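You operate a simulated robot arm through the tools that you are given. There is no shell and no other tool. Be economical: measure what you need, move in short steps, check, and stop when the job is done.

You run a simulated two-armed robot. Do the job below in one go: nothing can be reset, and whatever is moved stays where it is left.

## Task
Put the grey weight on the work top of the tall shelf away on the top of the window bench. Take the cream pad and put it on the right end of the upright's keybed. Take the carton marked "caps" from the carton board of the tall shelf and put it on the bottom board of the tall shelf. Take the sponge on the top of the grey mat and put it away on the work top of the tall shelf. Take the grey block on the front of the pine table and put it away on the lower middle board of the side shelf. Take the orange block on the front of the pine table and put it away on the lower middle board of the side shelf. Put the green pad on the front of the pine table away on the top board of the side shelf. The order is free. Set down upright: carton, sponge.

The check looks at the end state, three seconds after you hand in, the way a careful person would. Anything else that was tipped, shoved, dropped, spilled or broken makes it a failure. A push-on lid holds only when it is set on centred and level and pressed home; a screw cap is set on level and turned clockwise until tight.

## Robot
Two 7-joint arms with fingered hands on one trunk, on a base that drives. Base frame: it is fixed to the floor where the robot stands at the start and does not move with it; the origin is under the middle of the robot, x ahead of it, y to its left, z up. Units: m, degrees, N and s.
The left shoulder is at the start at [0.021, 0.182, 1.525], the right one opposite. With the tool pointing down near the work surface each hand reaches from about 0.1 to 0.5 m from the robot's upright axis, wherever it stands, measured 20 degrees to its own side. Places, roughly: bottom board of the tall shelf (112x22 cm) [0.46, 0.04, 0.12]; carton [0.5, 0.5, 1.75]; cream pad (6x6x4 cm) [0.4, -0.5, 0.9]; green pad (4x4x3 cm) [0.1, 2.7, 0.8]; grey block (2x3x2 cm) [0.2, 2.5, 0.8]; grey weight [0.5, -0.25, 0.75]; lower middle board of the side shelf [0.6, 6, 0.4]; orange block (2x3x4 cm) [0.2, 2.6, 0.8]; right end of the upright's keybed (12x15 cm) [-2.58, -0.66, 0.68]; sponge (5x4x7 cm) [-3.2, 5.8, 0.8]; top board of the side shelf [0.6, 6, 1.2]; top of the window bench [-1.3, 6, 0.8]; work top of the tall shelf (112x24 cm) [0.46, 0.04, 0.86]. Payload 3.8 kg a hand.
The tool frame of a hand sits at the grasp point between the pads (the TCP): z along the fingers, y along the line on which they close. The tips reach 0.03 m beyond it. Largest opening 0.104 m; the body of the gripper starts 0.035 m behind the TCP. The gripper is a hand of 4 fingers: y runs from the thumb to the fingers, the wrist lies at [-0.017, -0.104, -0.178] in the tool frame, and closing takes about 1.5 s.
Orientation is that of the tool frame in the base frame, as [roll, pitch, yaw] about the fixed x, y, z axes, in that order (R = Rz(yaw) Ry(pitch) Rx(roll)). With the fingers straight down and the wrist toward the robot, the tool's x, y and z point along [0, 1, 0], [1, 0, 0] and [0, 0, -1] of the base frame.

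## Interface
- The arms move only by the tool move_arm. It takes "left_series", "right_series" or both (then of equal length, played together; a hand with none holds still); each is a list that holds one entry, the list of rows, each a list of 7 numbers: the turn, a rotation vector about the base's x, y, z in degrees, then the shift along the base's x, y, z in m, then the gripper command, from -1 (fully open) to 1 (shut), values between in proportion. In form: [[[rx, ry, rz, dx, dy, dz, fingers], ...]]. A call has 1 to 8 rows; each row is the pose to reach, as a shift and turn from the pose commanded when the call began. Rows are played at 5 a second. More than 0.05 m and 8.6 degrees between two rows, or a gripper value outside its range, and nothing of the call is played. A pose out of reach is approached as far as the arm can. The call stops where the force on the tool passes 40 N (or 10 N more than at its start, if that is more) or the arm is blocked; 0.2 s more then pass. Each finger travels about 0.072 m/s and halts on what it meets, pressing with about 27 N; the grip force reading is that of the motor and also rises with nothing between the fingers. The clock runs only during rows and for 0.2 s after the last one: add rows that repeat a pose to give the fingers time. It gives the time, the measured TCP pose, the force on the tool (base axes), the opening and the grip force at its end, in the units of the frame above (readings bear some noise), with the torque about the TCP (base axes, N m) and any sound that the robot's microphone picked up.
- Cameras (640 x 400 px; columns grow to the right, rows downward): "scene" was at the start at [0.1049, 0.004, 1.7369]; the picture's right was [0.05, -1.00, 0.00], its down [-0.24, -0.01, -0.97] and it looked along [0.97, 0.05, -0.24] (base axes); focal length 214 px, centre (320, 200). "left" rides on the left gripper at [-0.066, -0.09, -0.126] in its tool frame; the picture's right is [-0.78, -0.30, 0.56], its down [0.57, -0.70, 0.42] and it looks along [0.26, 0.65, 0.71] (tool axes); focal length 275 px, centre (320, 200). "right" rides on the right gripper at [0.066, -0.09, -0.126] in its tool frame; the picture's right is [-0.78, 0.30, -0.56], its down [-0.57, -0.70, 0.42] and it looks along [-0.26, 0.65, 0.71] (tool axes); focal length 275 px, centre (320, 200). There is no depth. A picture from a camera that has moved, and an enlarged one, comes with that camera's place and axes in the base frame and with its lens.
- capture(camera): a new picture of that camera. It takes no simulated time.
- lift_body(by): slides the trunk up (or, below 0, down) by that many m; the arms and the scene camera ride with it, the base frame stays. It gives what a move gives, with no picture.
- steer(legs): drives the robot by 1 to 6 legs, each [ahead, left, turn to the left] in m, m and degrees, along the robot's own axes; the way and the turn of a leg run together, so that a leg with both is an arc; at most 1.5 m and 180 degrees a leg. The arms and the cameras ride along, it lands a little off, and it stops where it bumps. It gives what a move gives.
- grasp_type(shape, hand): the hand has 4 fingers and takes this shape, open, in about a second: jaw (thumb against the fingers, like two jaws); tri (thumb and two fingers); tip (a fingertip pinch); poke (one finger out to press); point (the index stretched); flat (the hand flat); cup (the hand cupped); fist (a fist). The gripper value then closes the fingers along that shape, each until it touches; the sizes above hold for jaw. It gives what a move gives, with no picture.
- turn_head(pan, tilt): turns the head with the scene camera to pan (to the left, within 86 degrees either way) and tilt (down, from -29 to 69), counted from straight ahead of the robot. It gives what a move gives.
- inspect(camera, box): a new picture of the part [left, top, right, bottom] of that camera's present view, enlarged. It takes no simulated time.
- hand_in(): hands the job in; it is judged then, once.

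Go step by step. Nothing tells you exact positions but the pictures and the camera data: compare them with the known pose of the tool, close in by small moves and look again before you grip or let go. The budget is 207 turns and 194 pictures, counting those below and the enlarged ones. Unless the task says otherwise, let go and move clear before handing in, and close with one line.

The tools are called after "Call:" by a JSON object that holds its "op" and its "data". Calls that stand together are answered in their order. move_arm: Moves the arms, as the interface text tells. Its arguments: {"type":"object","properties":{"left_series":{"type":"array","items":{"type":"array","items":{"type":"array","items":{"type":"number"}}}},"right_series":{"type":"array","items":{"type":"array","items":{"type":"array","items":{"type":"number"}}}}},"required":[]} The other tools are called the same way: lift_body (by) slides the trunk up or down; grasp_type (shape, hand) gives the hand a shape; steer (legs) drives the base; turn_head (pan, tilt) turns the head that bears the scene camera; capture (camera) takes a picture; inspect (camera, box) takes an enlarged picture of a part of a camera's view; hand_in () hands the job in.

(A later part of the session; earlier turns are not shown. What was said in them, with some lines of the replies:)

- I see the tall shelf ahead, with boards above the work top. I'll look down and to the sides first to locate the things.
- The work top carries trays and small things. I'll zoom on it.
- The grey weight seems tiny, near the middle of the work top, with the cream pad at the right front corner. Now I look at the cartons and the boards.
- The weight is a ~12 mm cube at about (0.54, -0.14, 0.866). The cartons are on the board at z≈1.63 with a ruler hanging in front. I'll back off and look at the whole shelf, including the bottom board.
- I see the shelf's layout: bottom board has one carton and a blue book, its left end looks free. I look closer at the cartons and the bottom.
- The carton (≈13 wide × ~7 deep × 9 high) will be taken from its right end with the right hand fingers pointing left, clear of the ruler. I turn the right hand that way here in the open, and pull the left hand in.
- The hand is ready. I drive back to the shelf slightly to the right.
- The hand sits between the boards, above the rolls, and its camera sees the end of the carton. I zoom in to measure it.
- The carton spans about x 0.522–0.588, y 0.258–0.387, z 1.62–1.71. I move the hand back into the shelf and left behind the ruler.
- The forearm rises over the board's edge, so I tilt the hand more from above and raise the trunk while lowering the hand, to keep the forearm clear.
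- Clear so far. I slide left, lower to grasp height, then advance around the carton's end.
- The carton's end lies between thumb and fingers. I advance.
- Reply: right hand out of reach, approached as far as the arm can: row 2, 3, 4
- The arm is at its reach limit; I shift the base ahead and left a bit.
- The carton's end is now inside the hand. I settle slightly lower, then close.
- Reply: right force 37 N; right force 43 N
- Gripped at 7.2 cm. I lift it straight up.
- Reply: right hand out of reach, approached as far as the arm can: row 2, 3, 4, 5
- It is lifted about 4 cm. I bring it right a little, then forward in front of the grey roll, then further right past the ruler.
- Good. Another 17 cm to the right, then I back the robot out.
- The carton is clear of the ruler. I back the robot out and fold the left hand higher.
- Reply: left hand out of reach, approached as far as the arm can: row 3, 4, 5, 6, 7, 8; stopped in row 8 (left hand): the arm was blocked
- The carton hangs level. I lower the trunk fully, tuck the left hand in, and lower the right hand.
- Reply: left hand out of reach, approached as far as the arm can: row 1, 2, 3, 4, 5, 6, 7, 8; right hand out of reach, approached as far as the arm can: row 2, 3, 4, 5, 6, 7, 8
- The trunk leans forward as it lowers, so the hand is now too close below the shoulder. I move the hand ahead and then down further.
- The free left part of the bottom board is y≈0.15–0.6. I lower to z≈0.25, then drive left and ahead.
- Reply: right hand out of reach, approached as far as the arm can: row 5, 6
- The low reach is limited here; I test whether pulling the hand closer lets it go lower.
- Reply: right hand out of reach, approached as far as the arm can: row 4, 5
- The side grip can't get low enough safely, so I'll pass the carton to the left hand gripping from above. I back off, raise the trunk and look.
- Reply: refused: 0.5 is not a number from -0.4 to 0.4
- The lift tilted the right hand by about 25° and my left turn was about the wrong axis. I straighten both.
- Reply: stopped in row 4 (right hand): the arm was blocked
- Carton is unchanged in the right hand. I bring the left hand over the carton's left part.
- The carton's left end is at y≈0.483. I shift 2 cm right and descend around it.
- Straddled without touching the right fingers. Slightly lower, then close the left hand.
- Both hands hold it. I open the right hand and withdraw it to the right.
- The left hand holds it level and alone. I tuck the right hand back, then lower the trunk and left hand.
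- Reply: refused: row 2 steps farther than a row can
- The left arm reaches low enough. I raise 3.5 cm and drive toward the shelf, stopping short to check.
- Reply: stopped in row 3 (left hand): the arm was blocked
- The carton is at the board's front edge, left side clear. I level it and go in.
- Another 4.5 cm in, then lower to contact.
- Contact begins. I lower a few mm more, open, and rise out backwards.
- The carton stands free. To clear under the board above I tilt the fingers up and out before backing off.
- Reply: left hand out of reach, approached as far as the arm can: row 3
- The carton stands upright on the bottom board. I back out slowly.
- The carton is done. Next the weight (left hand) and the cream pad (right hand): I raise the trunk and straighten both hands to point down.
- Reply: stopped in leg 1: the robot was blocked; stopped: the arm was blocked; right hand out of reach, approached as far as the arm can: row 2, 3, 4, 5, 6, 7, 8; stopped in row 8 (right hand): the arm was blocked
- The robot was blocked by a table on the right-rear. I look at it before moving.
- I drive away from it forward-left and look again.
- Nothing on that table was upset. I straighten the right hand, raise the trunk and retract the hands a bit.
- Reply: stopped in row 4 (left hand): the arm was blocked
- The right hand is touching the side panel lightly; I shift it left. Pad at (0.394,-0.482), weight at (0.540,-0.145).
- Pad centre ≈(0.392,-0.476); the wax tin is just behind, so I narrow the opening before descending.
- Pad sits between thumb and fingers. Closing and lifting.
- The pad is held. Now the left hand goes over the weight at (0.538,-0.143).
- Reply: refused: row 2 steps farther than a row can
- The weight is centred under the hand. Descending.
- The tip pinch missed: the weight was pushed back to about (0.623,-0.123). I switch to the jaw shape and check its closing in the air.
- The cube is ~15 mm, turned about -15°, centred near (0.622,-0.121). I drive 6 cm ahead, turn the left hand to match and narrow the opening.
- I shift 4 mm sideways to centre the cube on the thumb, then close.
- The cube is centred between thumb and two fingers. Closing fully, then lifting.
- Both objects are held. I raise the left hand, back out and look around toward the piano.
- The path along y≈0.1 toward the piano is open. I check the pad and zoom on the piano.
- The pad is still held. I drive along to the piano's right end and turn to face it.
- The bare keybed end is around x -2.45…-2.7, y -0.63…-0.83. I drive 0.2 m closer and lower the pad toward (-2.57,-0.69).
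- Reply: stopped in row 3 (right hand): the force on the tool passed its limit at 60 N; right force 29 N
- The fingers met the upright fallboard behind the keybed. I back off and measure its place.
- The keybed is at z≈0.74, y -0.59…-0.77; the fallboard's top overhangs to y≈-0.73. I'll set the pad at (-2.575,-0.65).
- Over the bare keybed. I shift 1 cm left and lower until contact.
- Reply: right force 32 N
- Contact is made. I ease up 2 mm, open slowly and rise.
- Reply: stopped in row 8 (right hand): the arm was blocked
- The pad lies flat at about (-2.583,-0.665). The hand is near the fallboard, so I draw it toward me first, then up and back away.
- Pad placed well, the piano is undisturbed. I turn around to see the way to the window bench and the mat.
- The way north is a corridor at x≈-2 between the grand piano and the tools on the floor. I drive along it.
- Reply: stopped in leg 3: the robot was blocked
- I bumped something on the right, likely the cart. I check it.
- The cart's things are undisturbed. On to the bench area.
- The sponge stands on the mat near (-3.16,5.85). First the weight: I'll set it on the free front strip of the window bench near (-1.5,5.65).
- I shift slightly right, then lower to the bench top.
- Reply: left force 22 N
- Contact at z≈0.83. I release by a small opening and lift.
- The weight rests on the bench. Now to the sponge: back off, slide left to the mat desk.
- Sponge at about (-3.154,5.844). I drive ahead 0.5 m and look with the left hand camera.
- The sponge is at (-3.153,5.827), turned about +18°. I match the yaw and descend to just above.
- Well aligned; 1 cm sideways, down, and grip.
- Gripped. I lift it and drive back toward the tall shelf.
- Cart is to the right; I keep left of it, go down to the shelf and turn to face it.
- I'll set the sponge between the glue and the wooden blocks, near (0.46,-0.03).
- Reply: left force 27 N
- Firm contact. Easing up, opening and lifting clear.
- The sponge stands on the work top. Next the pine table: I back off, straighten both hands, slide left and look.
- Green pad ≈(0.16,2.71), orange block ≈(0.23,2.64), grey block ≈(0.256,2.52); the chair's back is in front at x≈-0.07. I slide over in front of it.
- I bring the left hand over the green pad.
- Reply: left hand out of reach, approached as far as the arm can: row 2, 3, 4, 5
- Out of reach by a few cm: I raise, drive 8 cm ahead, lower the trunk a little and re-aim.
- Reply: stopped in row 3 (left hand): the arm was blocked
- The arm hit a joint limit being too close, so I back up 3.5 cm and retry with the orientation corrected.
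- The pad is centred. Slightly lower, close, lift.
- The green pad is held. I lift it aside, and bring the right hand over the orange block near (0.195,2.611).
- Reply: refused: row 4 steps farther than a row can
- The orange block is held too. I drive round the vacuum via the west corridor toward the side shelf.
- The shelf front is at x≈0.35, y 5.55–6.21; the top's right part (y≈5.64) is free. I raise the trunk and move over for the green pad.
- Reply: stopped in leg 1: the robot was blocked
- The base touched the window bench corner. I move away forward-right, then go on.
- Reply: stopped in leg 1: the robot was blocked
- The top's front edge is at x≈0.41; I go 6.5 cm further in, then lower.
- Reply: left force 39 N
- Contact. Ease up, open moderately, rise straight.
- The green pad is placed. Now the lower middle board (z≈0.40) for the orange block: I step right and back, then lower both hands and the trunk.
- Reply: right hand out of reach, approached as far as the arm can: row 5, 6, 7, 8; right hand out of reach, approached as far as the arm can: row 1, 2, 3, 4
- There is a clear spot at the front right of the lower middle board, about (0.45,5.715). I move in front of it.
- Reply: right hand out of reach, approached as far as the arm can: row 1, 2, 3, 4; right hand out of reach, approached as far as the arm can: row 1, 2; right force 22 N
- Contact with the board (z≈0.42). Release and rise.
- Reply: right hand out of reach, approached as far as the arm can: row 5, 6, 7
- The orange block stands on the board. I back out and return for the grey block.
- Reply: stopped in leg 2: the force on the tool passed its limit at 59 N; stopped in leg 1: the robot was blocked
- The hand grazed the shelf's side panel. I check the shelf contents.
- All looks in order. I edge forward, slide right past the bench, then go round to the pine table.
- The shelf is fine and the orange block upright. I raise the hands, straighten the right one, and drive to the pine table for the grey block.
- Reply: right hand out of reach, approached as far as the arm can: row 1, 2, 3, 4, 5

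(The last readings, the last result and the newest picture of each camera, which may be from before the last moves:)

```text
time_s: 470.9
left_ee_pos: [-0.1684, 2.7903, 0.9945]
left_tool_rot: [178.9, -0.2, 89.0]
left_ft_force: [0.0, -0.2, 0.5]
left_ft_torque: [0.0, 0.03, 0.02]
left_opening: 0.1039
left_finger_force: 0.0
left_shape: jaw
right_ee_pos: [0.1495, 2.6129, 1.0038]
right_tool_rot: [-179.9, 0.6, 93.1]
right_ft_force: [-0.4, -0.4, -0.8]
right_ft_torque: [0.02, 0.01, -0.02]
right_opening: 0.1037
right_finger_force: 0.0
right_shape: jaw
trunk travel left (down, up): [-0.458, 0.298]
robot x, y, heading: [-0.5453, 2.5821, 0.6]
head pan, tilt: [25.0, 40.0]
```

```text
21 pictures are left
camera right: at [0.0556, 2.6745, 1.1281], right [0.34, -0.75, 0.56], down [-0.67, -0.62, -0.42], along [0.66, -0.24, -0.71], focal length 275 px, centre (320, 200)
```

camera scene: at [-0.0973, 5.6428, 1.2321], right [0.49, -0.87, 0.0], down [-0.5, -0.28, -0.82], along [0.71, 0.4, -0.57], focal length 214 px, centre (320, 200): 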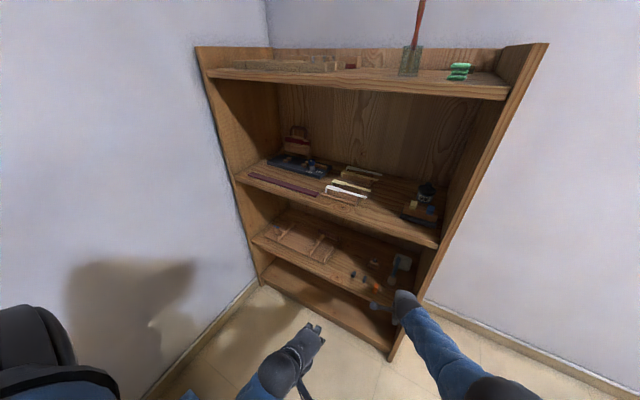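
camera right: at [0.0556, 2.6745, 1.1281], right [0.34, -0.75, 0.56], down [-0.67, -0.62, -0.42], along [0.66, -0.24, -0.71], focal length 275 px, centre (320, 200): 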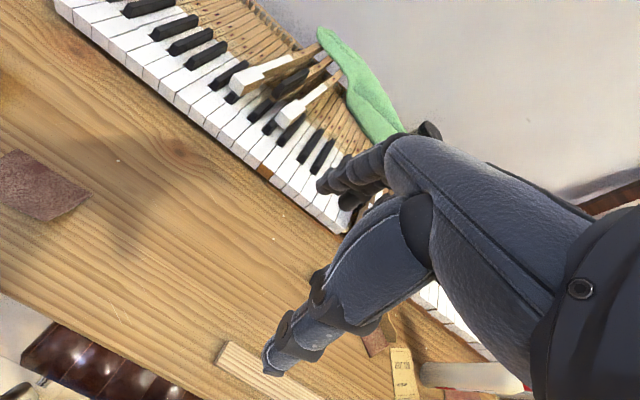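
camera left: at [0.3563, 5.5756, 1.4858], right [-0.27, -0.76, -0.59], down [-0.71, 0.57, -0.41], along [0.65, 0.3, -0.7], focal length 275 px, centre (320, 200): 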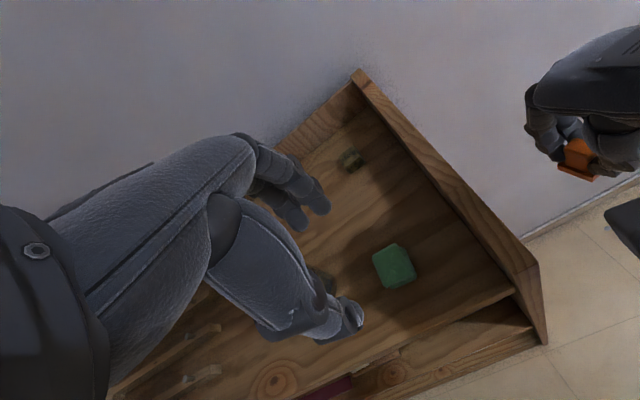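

Call:
{"op": "steer", "data": {"legs": [[0.15, -0.06, 0]]}}

Call:
{"op": "move_arm", "data": {"right_series": [[[0, 0, -1, -0.03, -0.01, -0.02, -0.5], [0, 0, -2, -0.06, -0.02, -0.03, -0.5], [0, 0, -3, -0.07, -0.03, -0.05, -0.5], [0, 0, -3, -0.07, -0.035, -0.07, -0.5]]]}}

Call:
{"op": "capture", "data": {"camera": "right"}}

```text
time_s: 472.3
left_ee_pos: [-0.0176, 2.7311, 0.9952]
left_tool_rot: [179.0, -0.1, 89.0]
left_ft_force: [0.3, 0.6, -1.3]
left_ft_torque: [0.0, 0.04, 0.01]
left_opening: 0.1039
left_finger_force: 0.1
left_shape: jaw
right_ee_pos: [0.2978, 2.5532, 1.0038]
right_tool_rot: [-179.7, 0.5, 93.2]
right_ft_force: [-0.1, -1.6, -0.2]
right_ft_torque: [0.04, 0.0, 0.0]
right_opening: 0.1039
right_finger_force: 0.0
right_shape: jaw
trunk travel left (down, up): [-0.458, 0.298]
robot x, y, heading: [-0.3952, 2.5278, 0.5]
head pan, tilt: [25.0, 40.0]
```

```text
time_s: 473.3
left_ee_pos: [-0.0198, 2.7318, 0.9938]
left_tool_rot: [178.8, -0.1, 89.0]
left_ft_force: [0.4, 0.8, 0.0]
left_ft_torque: [-0.03, 0.06, 0.02]
left_opening: 0.1037
left_finger_force: 0.0
left_shape: jaw
right_ee_pos: [0.272, 2.5439, 0.9152]
right_tool_rot: [-179.8, 0.5, 90.2]
right_ft_force: [-0.1, -0.3, 0.0]
right_ft_torque: [0.04, -0.02, 0.03]
right_opening: 0.0783
right_finger_force: 0.0
right_shape: jaw
right hand out of reach, approached as far as the arm can: row 1, 2, 3, 4
trunk travel left (down, up): [-0.458, 0.298]
robot x, y, heading: [-0.3944, 2.5267, 0.7]
head pan, tilt: [25.0, 40.0]
```

```text
20 pictures are left
camera right: at [0.1832, 2.6113, 1.041], right [0.3, -0.77, 0.56], down [-0.7, -0.58, -0.42], along [0.65, -0.27, -0.71], focal length 275 px, centre (320, 200)
```

right: 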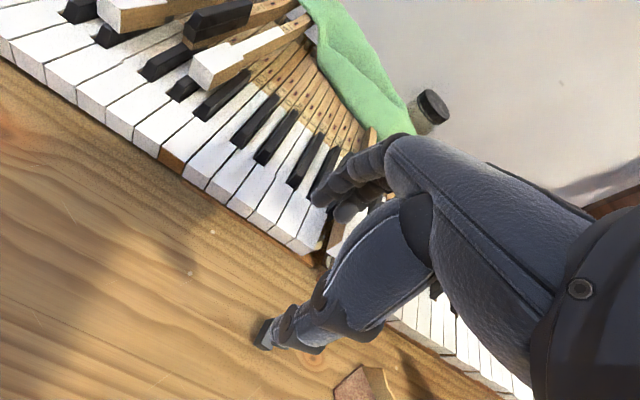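

The grey block is at about (0.242,2.518), just in front of the keys. I narrow the opening and come down over it.

Call:
{"op": "move_arm", "data": {"right_series": [[[0, 0, 0, -0.016, -0.013, 0, -0.2], [0, 0, 0, -0.032, -0.026, 0, 0], [0, 0, 0, -0.032, -0.026, -0.02, 0], [0, 0, 0, -0.032, -0.026, -0.04, 0]]]}}

Call:
{"op": "capture", "data": {"camera": "right"}}

```text
time_s: 474.3
left_ee_pos: [-0.0187, 2.7323, 0.9951]
left_tool_rot: [178.9, -0.3, 89.0]
left_ft_force: [0.7, -0.1, 0.0]
left_ft_torque: [0.0, 0.0, 0.03]
left_opening: 0.1038
left_finger_force: 0.1
left_shape: jaw
right_ee_pos: [0.2583, 2.5226, 0.8651]
right_tool_rot: [-179.8, 0.5, 90.2]
right_ft_force: [-0.1, -0.7, -0.2]
right_ft_torque: [0.0, -0.03, -0.01]
right_opening: 0.0524
right_finger_force: 0.1
right_shape: jaw
right hand out of reach, approached as far as the arm can: row 1, 2, 3, 4
trunk travel left (down, up): [-0.458, 0.298]
robot x, y, heading: [-0.3951, 2.5273, 0.6]
head pan, tilt: [25.0, 40.0]
```

```text
19 pictures are left
camera right: at [0.1693, 2.5902, 0.9897], right [0.3, -0.77, 0.56], down [-0.7, -0.58, -0.42], along [0.65, -0.27, -0.71], focal length 275 px, centre (320, 200)
```

right: 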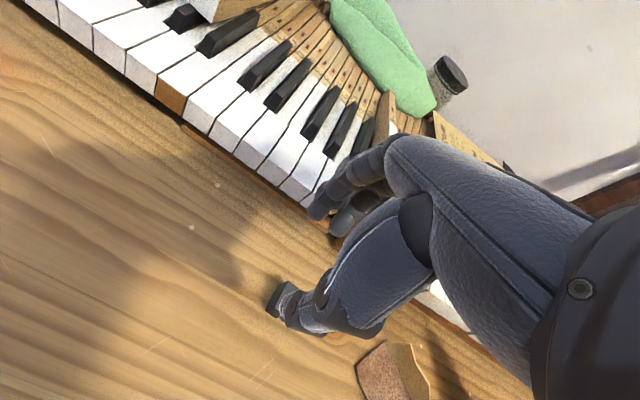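

The arm can't retract further, so I back the base 2 cm instead.

Call:
{"op": "steer", "data": {"legs": [[-0.02, -0.006, 0]]}}

Call:
{"op": "capture", "data": {"camera": "right"}}

```text
time_s: 475.1
left_ee_pos: [-0.0392, 2.7252, 0.9952]
left_tool_rot: [178.8, -0.2, 89.1]
left_ft_force: [-0.2, -0.8, -0.1]
left_ft_torque: [0.06, -0.05, -0.02]
left_opening: 0.1037
left_finger_force: 0.0
left_shape: jaw
right_ee_pos: [0.2379, 2.5173, 0.8671]
right_tool_rot: [-180.0, 0.5, 90.3]
right_ft_force: [-0.3, 0.6, -0.2]
right_ft_torque: [0.03, 0.0, 0.02]
right_opening: 0.0523
right_finger_force: 0.1
right_shape: jaw
trunk travel left (down, up): [-0.458, 0.298]
robot x, y, heading: [-0.4099, 2.5218, 0.6]
head pan, tilt: [25.0, 40.0]
```

```text
18 pictures are left
camera right: at [0.1485, 2.5834, 0.9908], right [0.3, -0.77, 0.56], down [-0.7, -0.58, -0.42], along [0.65, -0.27, -0.71], focal length 275 px, centre (320, 200)
```

right: 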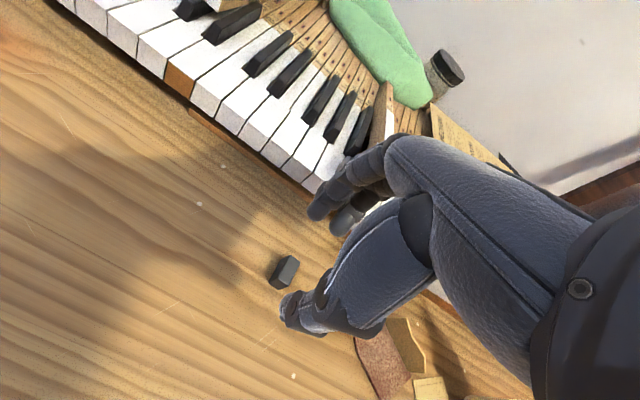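

Aligned. Descending in two steps.

Call:
{"op": "move_arm", "data": {"right_series": [[[0, 0, 0, 0, 0, -0.008, 0], [0, 0, 0, 0, 0, -0.016, 0]]]}}

```text
time_s: 475.7
left_ee_pos: [-0.0399, 2.7242, 0.9957]
left_tool_rot: [178.8, -0.2, 89.1]
left_ft_force: [0.2, 0.2, -0.3]
left_ft_torque: [0.02, 0.01, -0.03]
left_opening: 0.1038
left_finger_force: 0.0
left_shape: jaw
right_ee_pos: [0.2333, 2.512, 0.8511]
right_tool_rot: [-179.8, 0.5, 90.2]
right_ft_force: [-0.3, -0.6, -0.2]
right_ft_torque: [0.02, 0.01, -0.01]
right_opening: 0.0522
right_finger_force: 0.0
right_shape: jaw
right hand out of reach, approached as far as the arm can: row 2
trunk travel left (down, up): [-0.458, 0.298]
robot x, y, heading: [-0.4137, 2.5231, 0.8]
head pan, tilt: [25.0, 40.0]
```

Call:
{"op": "move_arm", "data": {"right_series": [[[0, 0, 0, 0.004, 0.003, -0.008, 0], [0, 0, 0, 0.006, 0.006, -0.016, 0], [0, 0, 0, 0.006, 0.006, -0.024, 0], [0, 0, 0, 0.006, 0.006, -0.024, 0]]]}}

Call:
{"op": "capture", "data": {"camera": "right"}}

```text
time_s: 476.7
left_ee_pos: [-0.0382, 2.7246, 0.9946]
left_tool_rot: [178.9, -0.2, 89.0]
left_ft_force: [0.7, -1.2, 0.1]
left_ft_torque: [-0.01, -0.02, 0.0]
left_opening: 0.1036
left_finger_force: 0.0
left_shape: jaw
right_ee_pos: [0.2267, 2.5078, 0.8323]
right_tool_rot: [-179.7, 0.6, 90.2]
right_ft_force: [-0.2, 0.2, 0.4]
right_ft_torque: [0.01, -0.02, 0.03]
right_opening: 0.0524
right_finger_force: 0.0
right_shape: jaw
right hand out of reach, approached as far as the arm can: row 1, 2, 3, 4
trunk travel left (down, up): [-0.458, 0.298]
robot x, y, heading: [-0.4156, 2.519, 0.8]
head pan, tilt: [25.0, 40.0]
```

```text
17 pictures are left
camera right: at [0.1374, 2.5746, 0.9577], right [0.3, -0.77, 0.56], down [-0.7, -0.58, -0.42], along [0.65, -0.27, -0.71], focal length 275 px, centre (320, 200)
```

right: 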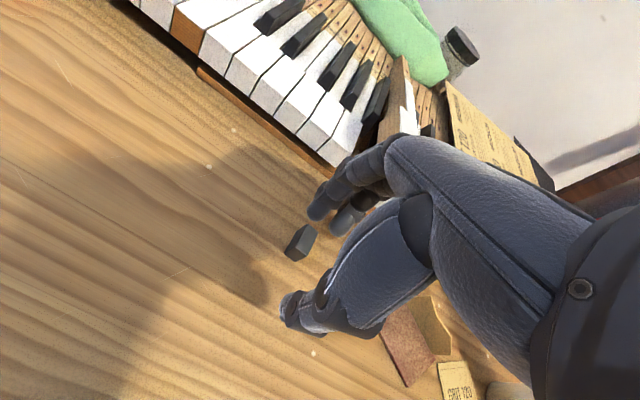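

Call:
{"op": "steer", "data": {"legs": [[0.018, 0.007, 0]]}}

Call:
{"op": "move_arm", "data": {"right_series": [[[0, 0, 0, 0, 0, -0.004, 0], [0, 0, 0, 0, 0, -0.008, 0]]]}}

Call:
{"op": "capture", "data": {"camera": "right"}}

```text
time_s: 477.5
left_ee_pos: [-0.0216, 2.7326, 0.9949]
left_tool_rot: [179.0, -0.2, 89.0]
left_ft_force: [-0.3, 0.4, -0.2]
left_ft_torque: [0.01, 0.03, 0.0]
left_opening: 0.1036
left_finger_force: 0.1
left_shape: jaw
right_ee_pos: [0.2446, 2.5146, 0.8322]
right_tool_rot: [-179.6, 0.6, 90.2]
right_ft_force: [-0.7, 0.6, 0.1]
right_ft_torque: [-0.01, -0.01, 0.02]
right_opening: 0.0525
right_finger_force: 0.0
right_shape: jaw
trunk travel left (down, up): [-0.458, 0.298]
robot x, y, heading: [-0.3963, 2.5275, 0.4]
head pan, tilt: [25.0, 40.0]
```

```text
time_s: 478.1
left_ee_pos: [-0.022, 2.7332, 0.9953]
left_tool_rot: [179.0, -0.2, 89.1]
left_ft_force: [-0.2, 1.4, 0.2]
left_ft_torque: [0.01, 0.02, -0.01]
left_opening: 0.1039
left_finger_force: 0.0
left_shape: jaw
right_ee_pos: [0.243, 2.5127, 0.8298]
right_tool_rot: [-179.8, 0.5, 90.3]
right_ft_force: [-0.1, -0.5, -0.5]
right_ft_torque: [0.03, 0.0, 0.01]
right_opening: 0.0524
right_finger_force: 0.0
right_shape: jaw
right hand out of reach, approached as far as the arm can: row 2
trunk travel left (down, up): [-0.458, 0.298]
robot x, y, heading: [-0.3969, 2.5252, 0.6]
head pan, tilt: [25.0, 40.0]
```

```text
16 pictures are left
camera right: at [0.1541, 2.58, 0.9545], right [0.3, -0.77, 0.56], down [-0.7, -0.58, -0.42], along [0.65, -0.27, -0.71], focal length 275 px, centre (320, 200)
```

right: 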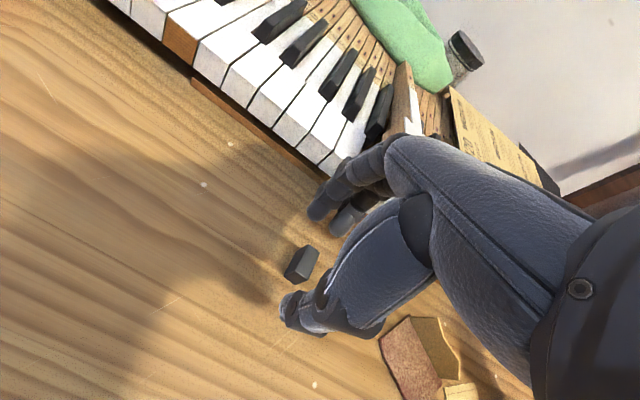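

Centred. I lower 9 mm with the trunk, then close and lift with the trunk too.

Call:
{"op": "lift_body", "data": {"by": -0.009}}

Call:
{"op": "move_arm", "data": {"right_series": [[[0, 0, 0, 0, 0, 0, 0.4], [0, 0, 0, 0, 0, 0, 0.7], [0, 0, 0, 0, 0, 0, 1], [0, 0, 0, 0, 0, 0, 1], [0, 0, 0, 0, 0, 0, 1]]]}}

Call:
{"op": "lift_body", "data": {"by": 0.06}}

Call:
{"op": "capture", "data": {"camera": "right"}}

```text
time_s: 478.7
left_ee_pos: [-0.0212, 2.7328, 0.9867]
left_tool_rot: [178.9, -0.2, 89.0]
left_ft_force: [-0.2, -0.2, 0.9]
left_ft_torque: [-0.01, -0.02, 0.03]
left_opening: 0.1037
left_finger_force: 0.0
left_shape: jaw
right_ee_pos: [0.2428, 2.5125, 0.821]
right_tool_rot: [-179.8, 0.6, 90.1]
right_ft_force: [-0.1, -0.7, -0.1]
right_ft_torque: [0.04, -0.03, 0.01]
right_opening: 0.0526
right_finger_force: 0.1
right_shape: jaw
trunk travel left (down, up): [-0.449, 0.307]
robot x, y, heading: [-0.398, 2.5281, 0.4]
head pan, tilt: [25.0, 40.0]
```

```text
time_s: 479.9
left_ee_pos: [-0.0208, 2.7333, 0.9865]
left_tool_rot: [178.9, -0.2, 89.0]
left_ft_force: [-0.1, 0.3, 0.3]
left_ft_torque: [0.02, 0.03, -0.02]
left_opening: 0.1038
left_finger_force: 0.1
left_shape: jaw
right_ee_pos: [0.2424, 2.5126, 0.822]
right_tool_rot: [-179.8, 0.6, 90.2]
right_ft_force: [-1.5, 0.5, 3.4]
right_ft_torque: [0.01, -0.03, 0.02]
right_opening: 0.0152
right_finger_force: 27.4
right_shape: jaw
trunk travel left (down, up): [-0.449, 0.307]
robot x, y, heading: [-0.395, 2.5283, 0.5]
head pan, tilt: [25.0, 40.0]
```

```text
time_s: 480.9
left_ee_pos: [-0.0213, 2.7326, 1.0462]
left_tool_rot: [179.0, -0.2, 89.0]
left_ft_force: [-0.6, 0.8, 0.3]
left_ft_torque: [0.01, -0.04, 0.01]
left_opening: 0.1036
left_finger_force: 0.0
left_shape: jaw
right_ee_pos: [0.2444, 2.5114, 0.8887]
right_tool_rot: [179.6, 0.6, 90.2]
right_ft_force: [0.2, -0.5, 0.3]
right_ft_torque: [0.04, 0.02, -0.02]
right_opening: 0.0136
right_finger_force: 27.3
right_shape: jaw
trunk travel left (down, up): [-0.509, 0.247]
robot x, y, heading: [-0.3939, 2.5299, 0.5]
head pan, tilt: [25.0, 40.0]
```

```text
15 pictures are left
camera right: at [0.1532, 2.5791, 1.0119], right [0.29, -0.77, 0.57], down [-0.7, -0.58, -0.42], along [0.65, -0.27, -0.71], focal length 275 px, centre (320, 200)
```

right: 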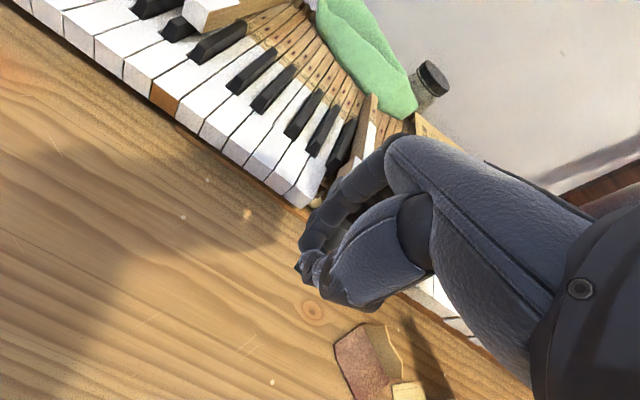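

The block is held. I raise the trunk to clear the chair and drive back round to the shelf.

Call:
{"op": "lift_body", "data": {"by": 0.2}}

Call:
{"op": "steer", "data": {"legs": [[-0.85, 0, -0.5], [-0.72, 0.05, 0], [0, 1.25, 0], [0, 1.25, 0]]}}

Call:
{"op": "steer", "data": {"legs": [[0.85, 0, 1], [0.8, 0, 0]]}}

Call:
{"op": "lift_body", "data": {"by": -0.25}}

Call:
{"op": "lift_body", "data": {"by": -0.25}}

```text
time_s: 483.0
left_ee_pos: [-0.0216, 2.7319, 1.245]
left_tool_rot: [178.8, -0.1, 89.1]
left_ft_force: [0.0, 0.7, 0.7]
left_ft_torque: [0.03, 0.03, 0.03]
left_opening: 0.1038
left_finger_force: 0.0
left_shape: jaw
right_ee_pos: [0.2434, 2.5115, 1.0998]
right_tool_rot: [178.7, 0.5, 90.2]
right_ft_force: [-0.1, 0.0, -0.3]
right_ft_torque: [0.02, -0.03, -0.02]
right_opening: 0.0134
right_finger_force: 27.1
right_shape: jaw
trunk travel left (down, up): [-0.709, 0.047]
robot x, y, heading: [-0.4001, 2.529, 0.8]
head pan, tilt: [25.0, 40.0]
```

```text
time_s: 502.9
left_ee_pos: [-1.5589, 5.2803, 1.245]
left_tool_rot: [179.0, -0.2, 87.9]
left_ft_force: [0.5, 0.4, -0.3]
left_ft_torque: [0.01, 0.0, -0.03]
left_opening: 0.104
left_finger_force: 0.0
left_shape: jaw
right_ee_pos: [-1.2977, 5.0548, 1.0991]
right_tool_rot: [178.7, 0.7, 89.1]
right_ft_force: [0.8, 0.0, -0.6]
right_ft_torque: [-0.02, 0.0, 0.04]
right_opening: 0.0136
right_finger_force: 26.6
right_shape: jaw
trunk travel left (down, up): [-0.709, 0.047]
robot x, y, heading: [-1.9387, 5.0824, -0.8]
head pan, tilt: [25.0, 40.0]
```

```text
time_s: 511.5
left_ee_pos: [0.1144, 5.3161, 1.2467]
left_tool_rot: [178.9, -0.2, 89.4]
left_ft_force: [-0.2, 0.1, 0.1]
left_ft_torque: [0.03, 0.04, 0.0]
left_opening: 0.1037
left_finger_force: 0.1
left_shape: jaw
right_ee_pos: [0.3826, 5.0969, 1.0987]
right_tool_rot: [178.7, 0.6, 90.6]
right_ft_force: [0.7, 0.2, 0.6]
right_ft_torque: [-0.04, -0.01, -0.01]
right_opening: 0.0135
right_finger_force: 26.5
right_shape: jaw
trunk travel left (down, up): [-0.709, 0.047]
robot x, y, heading: [-0.2577, 5.113, 1.1]
head pan, tilt: [25.0, 40.0]
```

```text
time_s: 514.0
left_ee_pos: [0.1154, 5.3166, 0.997]
left_tool_rot: [179.0, -0.2, 89.5]
left_ft_force: [0.2, 0.3, -0.1]
left_ft_torque: [0.01, 0.01, -0.01]
left_opening: 0.104
left_finger_force: 0.1
left_shape: jaw
right_ee_pos: [0.3818, 5.0975, 0.849]
right_tool_rot: [178.8, 0.6, 90.6]
right_ft_force: [0.0, 0.7, -0.3]
right_ft_torque: [0.0, -0.02, 0.03]
right_opening: 0.0131
right_finger_force: 26.7
right_shape: jaw
trunk travel left (down, up): [-0.459, 0.297]
robot x, y, heading: [-0.2606, 5.1076, 1.0]
head pan, tilt: [25.0, 40.0]
```

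```text
time_s: 516.6
left_ee_pos: [0.12, 5.3174, 0.7101]
left_tool_rot: [-174.8, 0.0, 89.4]
left_ft_force: [0.3, -0.5, 0.1]
left_ft_torque: [0.0, -0.01, 0.0]
left_opening: 0.104
left_finger_force: 0.0
left_shape: jaw
right_ee_pos: [0.3967, 5.08, 0.6084]
right_tool_rot: [177.2, 1.8, 89.7]
right_ft_force: [0.7, -0.4, -0.3]
right_ft_torque: [-0.01, 0.02, -0.04]
right_opening: 0.0134
right_finger_force: 26.8
right_shape: jaw
trunk travel left (down, up): [-0.209, 0.547]
robot x, y, heading: [-0.26, 5.1089, 1.1]
head pan, tilt: [25.0, 40.0]
```

Call:
{"op": "steer", "data": {"legs": [[-0.06, 0, -1], [0, 0.8, 0]]}}

Call:
{"op": "lift_body", "data": {"by": -0.1}}

Call:
{"op": "capture", "data": {"camera": "right"}}

```text
time_s: 521.5
left_ee_pos: [0.0695, 6.1056, 0.7102]
left_tool_rot: [-174.6, -0.1, 87.8]
left_ft_force: [-0.3, 0.2, -0.2]
left_ft_torque: [0.01, 0.0, -0.04]
left_opening: 0.1037
left_finger_force: 0.1
left_shape: jaw
right_ee_pos: [0.3338, 5.8583, 0.6009]
right_tool_rot: [177.9, 2.1, 88.1]
right_ft_force: [0.2, 0.2, -0.5]
right_ft_torque: [0.0, -0.01, -0.01]
right_opening: 0.0135
right_finger_force: 26.8
right_shape: jaw
trunk travel left (down, up): [-0.209, 0.547]
robot x, y, heading: [-0.3169, 5.9123, -0.6]
head pan, tilt: [25.0, 40.0]
```

```text
time_s: 522.8
left_ee_pos: [0.0691, 6.1052, 0.5803]
left_tool_rot: [-168.3, 0.2, 87.7]
left_ft_force: [-0.5, -0.3, 0.4]
left_ft_torque: [-0.04, 0.02, -0.01]
left_opening: 0.1038
left_finger_force: 0.1
left_shape: jaw
right_ee_pos: [0.3527, 5.8179, 0.5059]
right_tool_rot: [175.9, 5.7, 86.7]
right_ft_force: [0.1, 0.4, -0.2]
right_ft_torque: [-0.02, 0.06, -0.04]
right_opening: 0.0135
right_finger_force: 27.0
right_shape: jaw
trunk travel left (down, up): [-0.109, 0.647]
robot x, y, heading: [-0.315, 5.9116, -0.6]
head pan, tilt: [25.0, 40.0]
```

```text
14 pictures are left
camera right: at [0.259, 5.9013, 0.6166], right [0.21, -0.73, 0.65], down [-0.7, -0.58, -0.41], along [0.68, -0.37, -0.64], focal length 275 px, centre (320, 200)
```

right: 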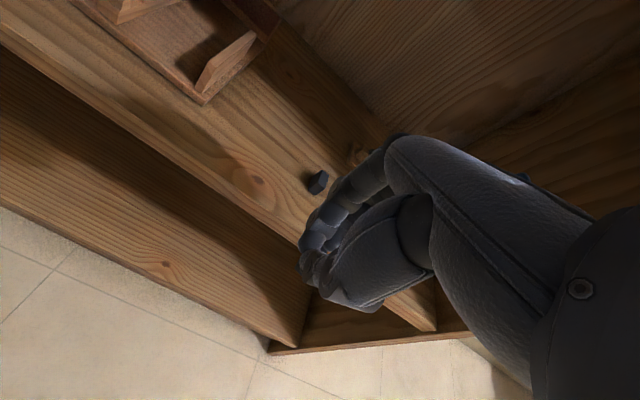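

Call:
{"op": "move_arm", "data": {"right_series": [[[2, 1, 1, 0, 0.02, 0, 1], [4, 3, 2, 0, 0.04, 0, 1], [5.5, 4, 3, 0, 0.05, 0, 1], [5.5, 4, 3, 0, 0.05, 0, 1]]]}}

Call:
{"op": "steer", "data": {"legs": [[0.07, 0, 0]]}}

Call:
{"op": "capture", "data": {"camera": "right"}}

```text
time_s: 524.0
left_ee_pos: [0.0693, 6.107, 0.5792]
left_tool_rot: [-168.2, 0.1, 87.9]
left_ft_force: [-0.6, 0.1, 0.3]
left_ft_torque: [0.0, 0.05, 0.0]
left_opening: 0.1035
left_finger_force: 0.1
left_shape: jaw
right_ee_pos: [0.343, 5.8585, 0.4829]
right_tool_rot: [-178.2, 1.2, 89.6]
right_ft_force: [-0.6, 0.2, -1.2]
right_ft_torque: [-0.03, 0.04, 0.0]
right_opening: 0.0135
right_finger_force: 26.9
right_shape: jaw
trunk travel left (down, up): [-0.109, 0.647]
robot x, y, heading: [-0.314, 5.9064, -0.6]
head pan, tilt: [25.0, 40.0]
stopped in row 4 (right hand): the arm was blocked; the commanded pose is now the measured one
```

```text
time_s: 525.0
left_ee_pos: [0.1411, 6.1046, 0.5797]
left_tool_rot: [-168.2, 0.2, 87.7]
left_ft_force: [0.3, 0.5, -0.5]
left_ft_torque: [0.03, 0.0, 0.04]
left_opening: 0.1039
left_finger_force: 0.0
left_shape: jaw
right_ee_pos: [0.4133, 5.8586, 0.4832]
right_tool_rot: [-178.1, 1.2, 89.5]
right_ft_force: [0.8, 0.0, -0.4]
right_ft_torque: [0.0, -0.02, 0.0]
right_opening: 0.0134
right_finger_force: 27.2
right_shape: jaw
trunk travel left (down, up): [-0.109, 0.647]
robot x, y, heading: [-0.2425, 5.9104, -0.7]
head pan, tilt: [25.0, 40.0]
```

```text
13 pictures are left
camera right: at [0.3281, 5.9274, 0.6092], right [0.31, -0.77, 0.56], down [-0.72, -0.57, -0.39], along [0.62, -0.28, -0.73], focal length 275 px, centre (320, 200)
```

right: 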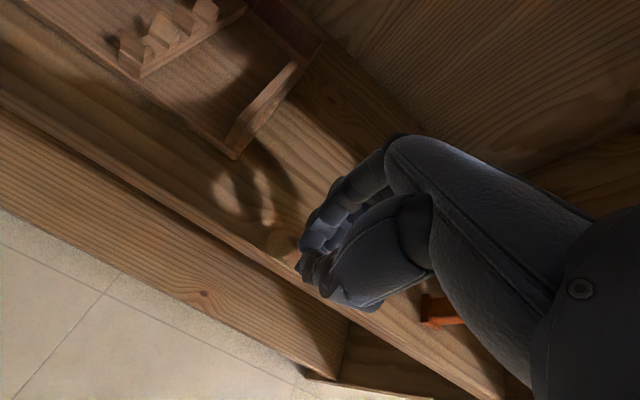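

Call:
{"op": "steer", "data": {"legs": [[0.055, 0.012, 0]]}}

Call:
{"op": "capture", "data": {"camera": "right"}}

```text
time_s: 526.0
left_ee_pos: [0.1957, 6.1154, 0.5785]
left_tool_rot: [-168.4, 0.2, 87.6]
left_ft_force: [0.3, -0.3, -0.1]
left_ft_torque: [-0.04, 0.01, 0.01]
left_opening: 0.1038
left_finger_force: 0.0
left_shape: jaw
right_ee_pos: [0.4691, 5.868, 0.4826]
right_tool_rot: [-178.0, 1.2, 89.5]
right_ft_force: [0.7, 0.8, -0.7]
right_ft_torque: [-0.03, -0.02, -0.01]
right_opening: 0.0132
right_finger_force: 27.1
right_shape: jaw
trunk travel left (down, up): [-0.109, 0.647]
robot x, y, heading: [-0.1901, 5.9213, -0.3]
head pan, tilt: [25.0, 40.0]
```

```text
12 pictures are left
camera right: at [0.3842, 5.9376, 0.609], right [0.31, -0.77, 0.56], down [-0.72, -0.57, -0.39], along [0.62, -0.29, -0.73], focal length 275 px, centre (320, 200)
```

right: 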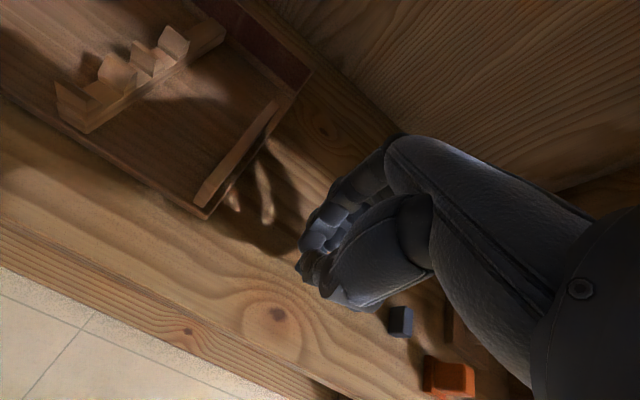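

A clear spot. Lowering in small steps.

Call:
{"op": "move_arm", "data": {"right_series": [[[0, 0, 0, 0, 0, -0.007, 1], [0, 0, 0, 0, 0, -0.014, 1], [0, 0, 0, 0, 0, -0.02, 1]]]}}

Call:
{"op": "capture", "data": {"camera": "right"}}

```text
time_s: 526.8
left_ee_pos: [0.1959, 6.1155, 0.5806]
left_tool_rot: [-168.4, 0.2, 87.6]
left_ft_force: [0.0, -0.1, 0.3]
left_ft_torque: [-0.04, -0.02, 0.03]
left_opening: 0.1037
left_finger_force: 0.1
left_shape: jaw
right_ee_pos: [0.4711, 5.8685, 0.4671]
right_tool_rot: [-178.8, 1.1, 89.5]
right_ft_force: [-3.2, -2.6, 18.0]
right_ft_torque: [-0.17, -0.11, -0.01]
right_opening: 0.0135
right_finger_force: 27.2
right_shape: jaw
trunk travel left (down, up): [-0.109, 0.647]
robot x, y, heading: [-0.1881, 5.9254, -0.6]
head pan, tilt: [25.0, 40.0]
```

```text
11 pictures are left
camera right: at [0.3853, 5.938, 0.593], right [0.3, -0.77, 0.57], down [-0.72, -0.57, -0.4], along [0.63, -0.29, -0.72], focal length 275 px, centre (320, 200)
```

right: 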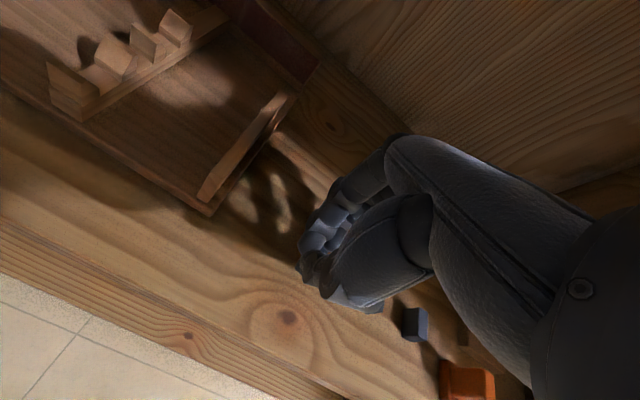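

Contact. Release and rise.

Call:
{"op": "move_arm", "data": {"right_series": [[[0, 0, 0, 0, 0, 0.001, 0.7], [0, 0, 0, 0, 0, 0.001, 0.4], [0, 0, 0, 0, 0, 0.001, 0.2], [0, 0, 0, 0, 0, 0.001, 0.2], [0, 0, 0, 0, 0, 0.02, 0.2], [0, 0, 0, 0, 0, 0.05, 0.2], [0, 0, 0, 0, 0, 0.08, 0.2]]]}}

Call:
{"op": "capture", "data": {"camera": "right"}}

```text
time_s: 528.6
left_ee_pos: [0.1957, 6.1158, 0.5788]
left_tool_rot: [-168.3, 0.2, 87.6]
left_ft_force: [0.1, 0.0, -0.5]
left_ft_torque: [0.0, 0.01, -0.02]
left_opening: 0.1037
left_finger_force: 0.0
left_shape: jaw
right_ee_pos: [0.472, 5.8428, 0.5351]
right_tool_rot: [-178.2, 3.8, 88.6]
right_ft_force: [-0.4, -0.6, 0.5]
right_ft_torque: [-0.03, 0.02, 0.0]
right_opening: 0.0412
right_finger_force: 0.1
right_shape: jaw
trunk travel left (down, up): [-0.109, 0.647]
robot x, y, heading: [-0.1891, 5.9193, -0.7]
head pan, tilt: [25.0, 40.0]
stopped in row 7 (right hand): the arm was blocked; the commanded pose is now the measured one
```

```text
10 pictures are left
camera right: at [0.3886, 5.9183, 0.6573], right [0.3, -0.74, 0.6], down [-0.73, -0.58, -0.36], along [0.62, -0.33, -0.71], focal length 275 px, centre (320, 200)
```

right: 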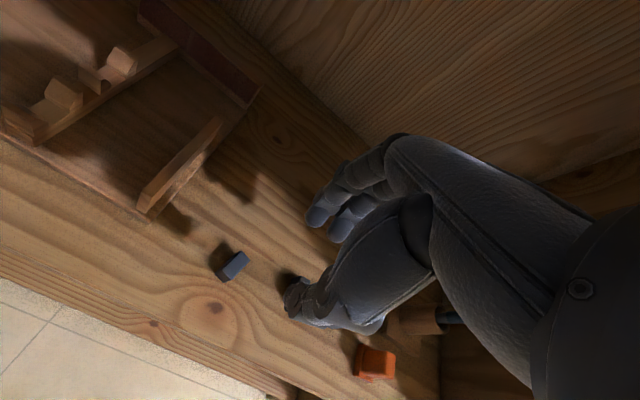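

The grey block is set. I back out and take a last look at the shelf.

Call:
{"op": "steer", "data": {"legs": [[-0.13, 0, 0]]}}

Call:
{"op": "turn_head", "data": {"pan": -5, "tilt": 45}}

Call:
{"op": "capture", "data": {"camera": "scene"}}

Call:
{"op": "inspect", "data": {"camera": "right", "box": [100, 0, 420, 200]}}

```text
time_s: 529.9
left_ee_pos: [0.0648, 6.1174, 0.5787]
left_tool_rot: [-168.2, 0.2, 87.6]
left_ft_force: [0.2, 1.0, -0.9]
left_ft_torque: [-0.01, 0.0, 0.01]
left_opening: 0.1038
left_finger_force: 0.0
left_shape: jaw
right_ee_pos: [0.3406, 5.843, 0.5336]
right_tool_rot: [-178.2, 3.8, 88.7]
right_ft_force: [0.9, 0.7, -0.4]
right_ft_torque: [0.0, 0.01, -0.01]
right_opening: 0.0413
right_finger_force: 0.0
right_shape: jaw
trunk travel left (down, up): [-0.109, 0.647]
robot x, y, heading: [-0.3207, 5.9226, -0.6]
head pan, tilt: [25.0, 40.0]
```

```text
time_s: 530.8
left_ee_pos: [0.0662, 6.1168, 0.5783]
left_tool_rot: [-168.3, 0.2, 87.6]
left_ft_force: [0.3, 0.8, 0.4]
left_ft_torque: [0.02, 0.02, 0.0]
left_opening: 0.1037
left_finger_force: 0.1
left_shape: jaw
right_ee_pos: [0.3422, 5.8421, 0.5332]
right_tool_rot: [-178.2, 3.9, 88.7]
right_ft_force: [0.0, 0.5, 0.3]
right_ft_torque: [0.02, 0.03, 0.0]
right_opening: 0.0414
right_finger_force: 0.1
right_shape: jaw
trunk travel left (down, up): [-0.109, 0.647]
robot x, y, heading: [-0.3205, 5.9246, -0.8]
head pan, tilt: [-5.0, 45.0]
```

```text
9 pictures are left
camera scene: at [-0.0677, 5.9111, 1.1133], right [-0.1, -0.99, 0.0], down [-0.7, 0.07, -0.71], along [0.7, -0.07, -0.71], focal length 214 px, centre (320, 200)
```

scene: 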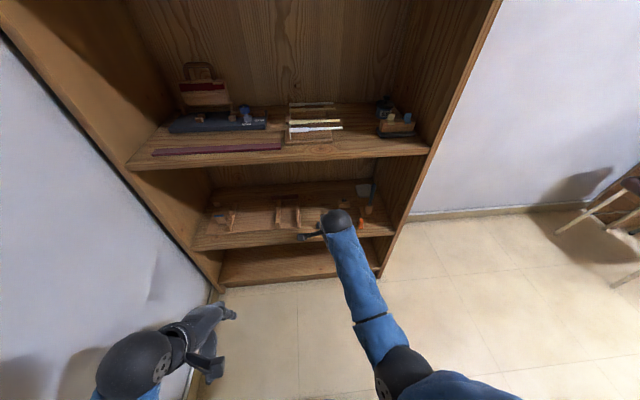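

```text
2.00 times, centred on (260, 100) of right
camera zoom: at [0.2579, 5.9195, 0.6569], right [0.3, -0.74, 0.6], down [-0.73, -0.58, -0.36], along [0.62, -0.33, -0.71], focal length 551 px, centre (440, 400)
```

zoom: 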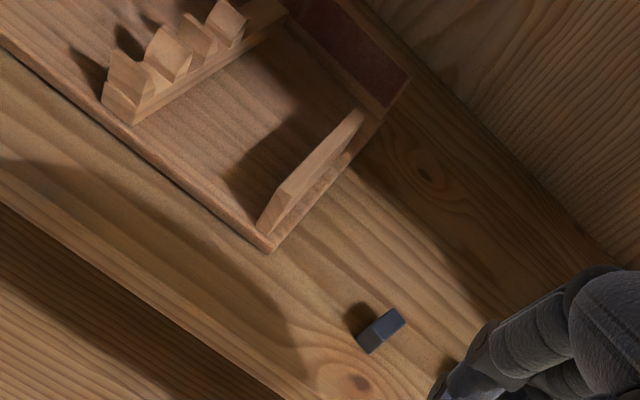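

Call:
{"op": "inspect", "data": {"camera": "scene", "box": [280, 160, 420, 250]}}

```text
4.44 times, centred on (350, 205) of scene
camera zoom: at [-0.0677, 5.9111, 1.1133], right [-0.1, -0.99, 0.0], down [-0.7, 0.07, -0.71], along [0.7, -0.07, -0.71], focal length 953 px, centre (187, 178)
```

zoom: 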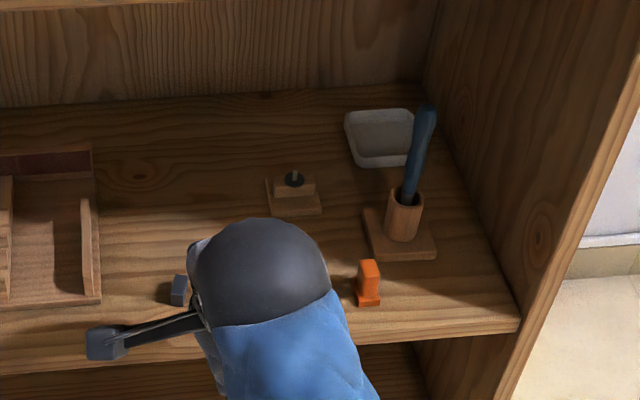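

The shelf is right. As the base touched the window bench earlier, I check that bench once more.

Call:
{"op": "steer", "data": {"legs": [[0, -0.75, 0], [-0.6, -0.3, 0], [0, 0, 60]]}}

Call:
{"op": "turn_head", "data": {"pan": 55, "tilt": 20}}

Call:
{"op": "capture", "data": {"camera": "scene"}}

```text
time_s: 540.9
left_ee_pos: [-0.9214, 5.2932, 0.5801]
left_tool_rot: [-168.3, 0.1, 148.1]
left_ft_force: [-0.3, 1.3, -0.3]
left_ft_torque: [0.02, -0.03, -0.02]
left_opening: 0.1037
left_finger_force: 0.1
left_shape: jaw
right_ee_pos: [-0.5471, 5.3981, 0.5333]
right_tool_rot: [-178.1, 3.9, 149.3]
right_ft_force: [-0.3, 0.2, -0.1]
right_ft_torque: [0.01, 0.02, 0.01]
right_opening: 0.0412
right_finger_force: 0.0
right_shape: jaw
trunk travel left (down, up): [-0.109, 0.647]
robot x, y, heading: [-0.9412, 4.8663, 59.8]
head pan, tilt: [-5.0, 45.0]
```

```text
time_s: 542.2
left_ee_pos: [-0.9222, 5.293, 0.5801]
left_tool_rot: [-168.3, 0.2, 148.1]
left_ft_force: [0.0, 0.1, -0.6]
left_ft_torque: [0.04, 0.01, 0.0]
left_opening: 0.1038
left_finger_force: 0.1
left_shape: jaw
right_ee_pos: [-0.5468, 5.3992, 0.5343]
right_tool_rot: [-178.2, 3.8, 149.2]
right_ft_force: [0.8, -0.2, 1.0]
right_ft_torque: [-0.02, 0.0, 0.01]
right_opening: 0.0413
right_finger_force: 0.1
right_shape: jaw
trunk travel left (down, up): [-0.109, 0.647]
robot x, y, heading: [-0.9402, 4.8604, 59.7]
head pan, tilt: [55.0, 20.0]
```

```text
6 pictures are left
camera scene: at [-0.8936, 5.0929, 1.1519], right [0.91, 0.42, 0.0], down [0.14, -0.31, -0.94], along [-0.39, 0.85, -0.34], focal length 214 px, centre (320, 200)
```

scene: 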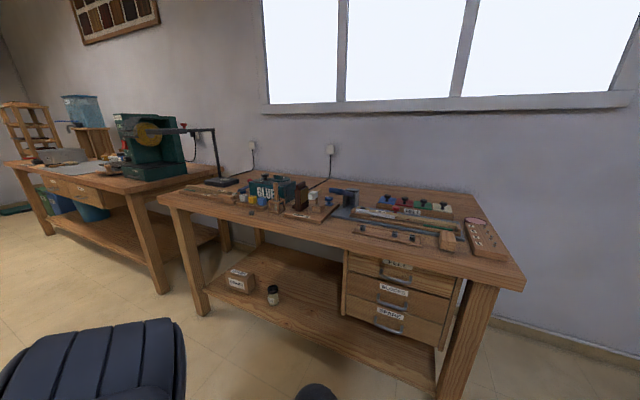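

The bench and the weight on it look undisturbed, and all seven items are placed with both hands empty and clear. I hand in.

Call:
{"op": "inspect", "data": {"camera": "scene", "box": [220, 170, 320, 232]}}

Call:
{"op": "hand_in", "data": {}}

```text
6.40 times, centred on (270, 201) of scene
camera zoom: at [-0.8936, 5.0929, 1.1519], right [0.91, 0.42, 0.0], down [0.14, -0.31, -0.94], along [-0.39, 0.85, -0.34], focal length 1373 px, centre (640, 194)
```

zoom: 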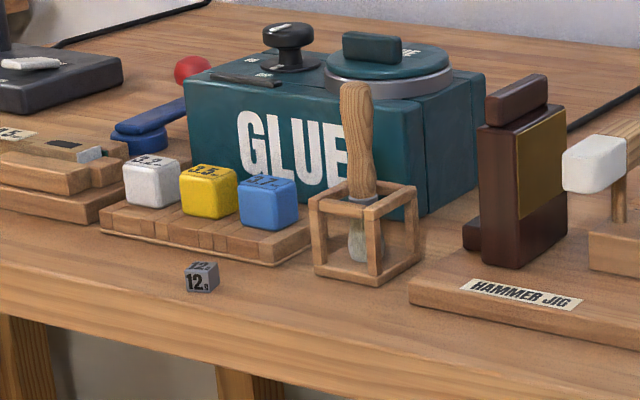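

```text
The job is handed in.
```

All seven items are in their places and the job is handed in; the base or hands bumped a side table, the cart, the piano's fallboard, the side shelf's panel and the window bench, but I saw nothing disturbed when I checked afterwards.
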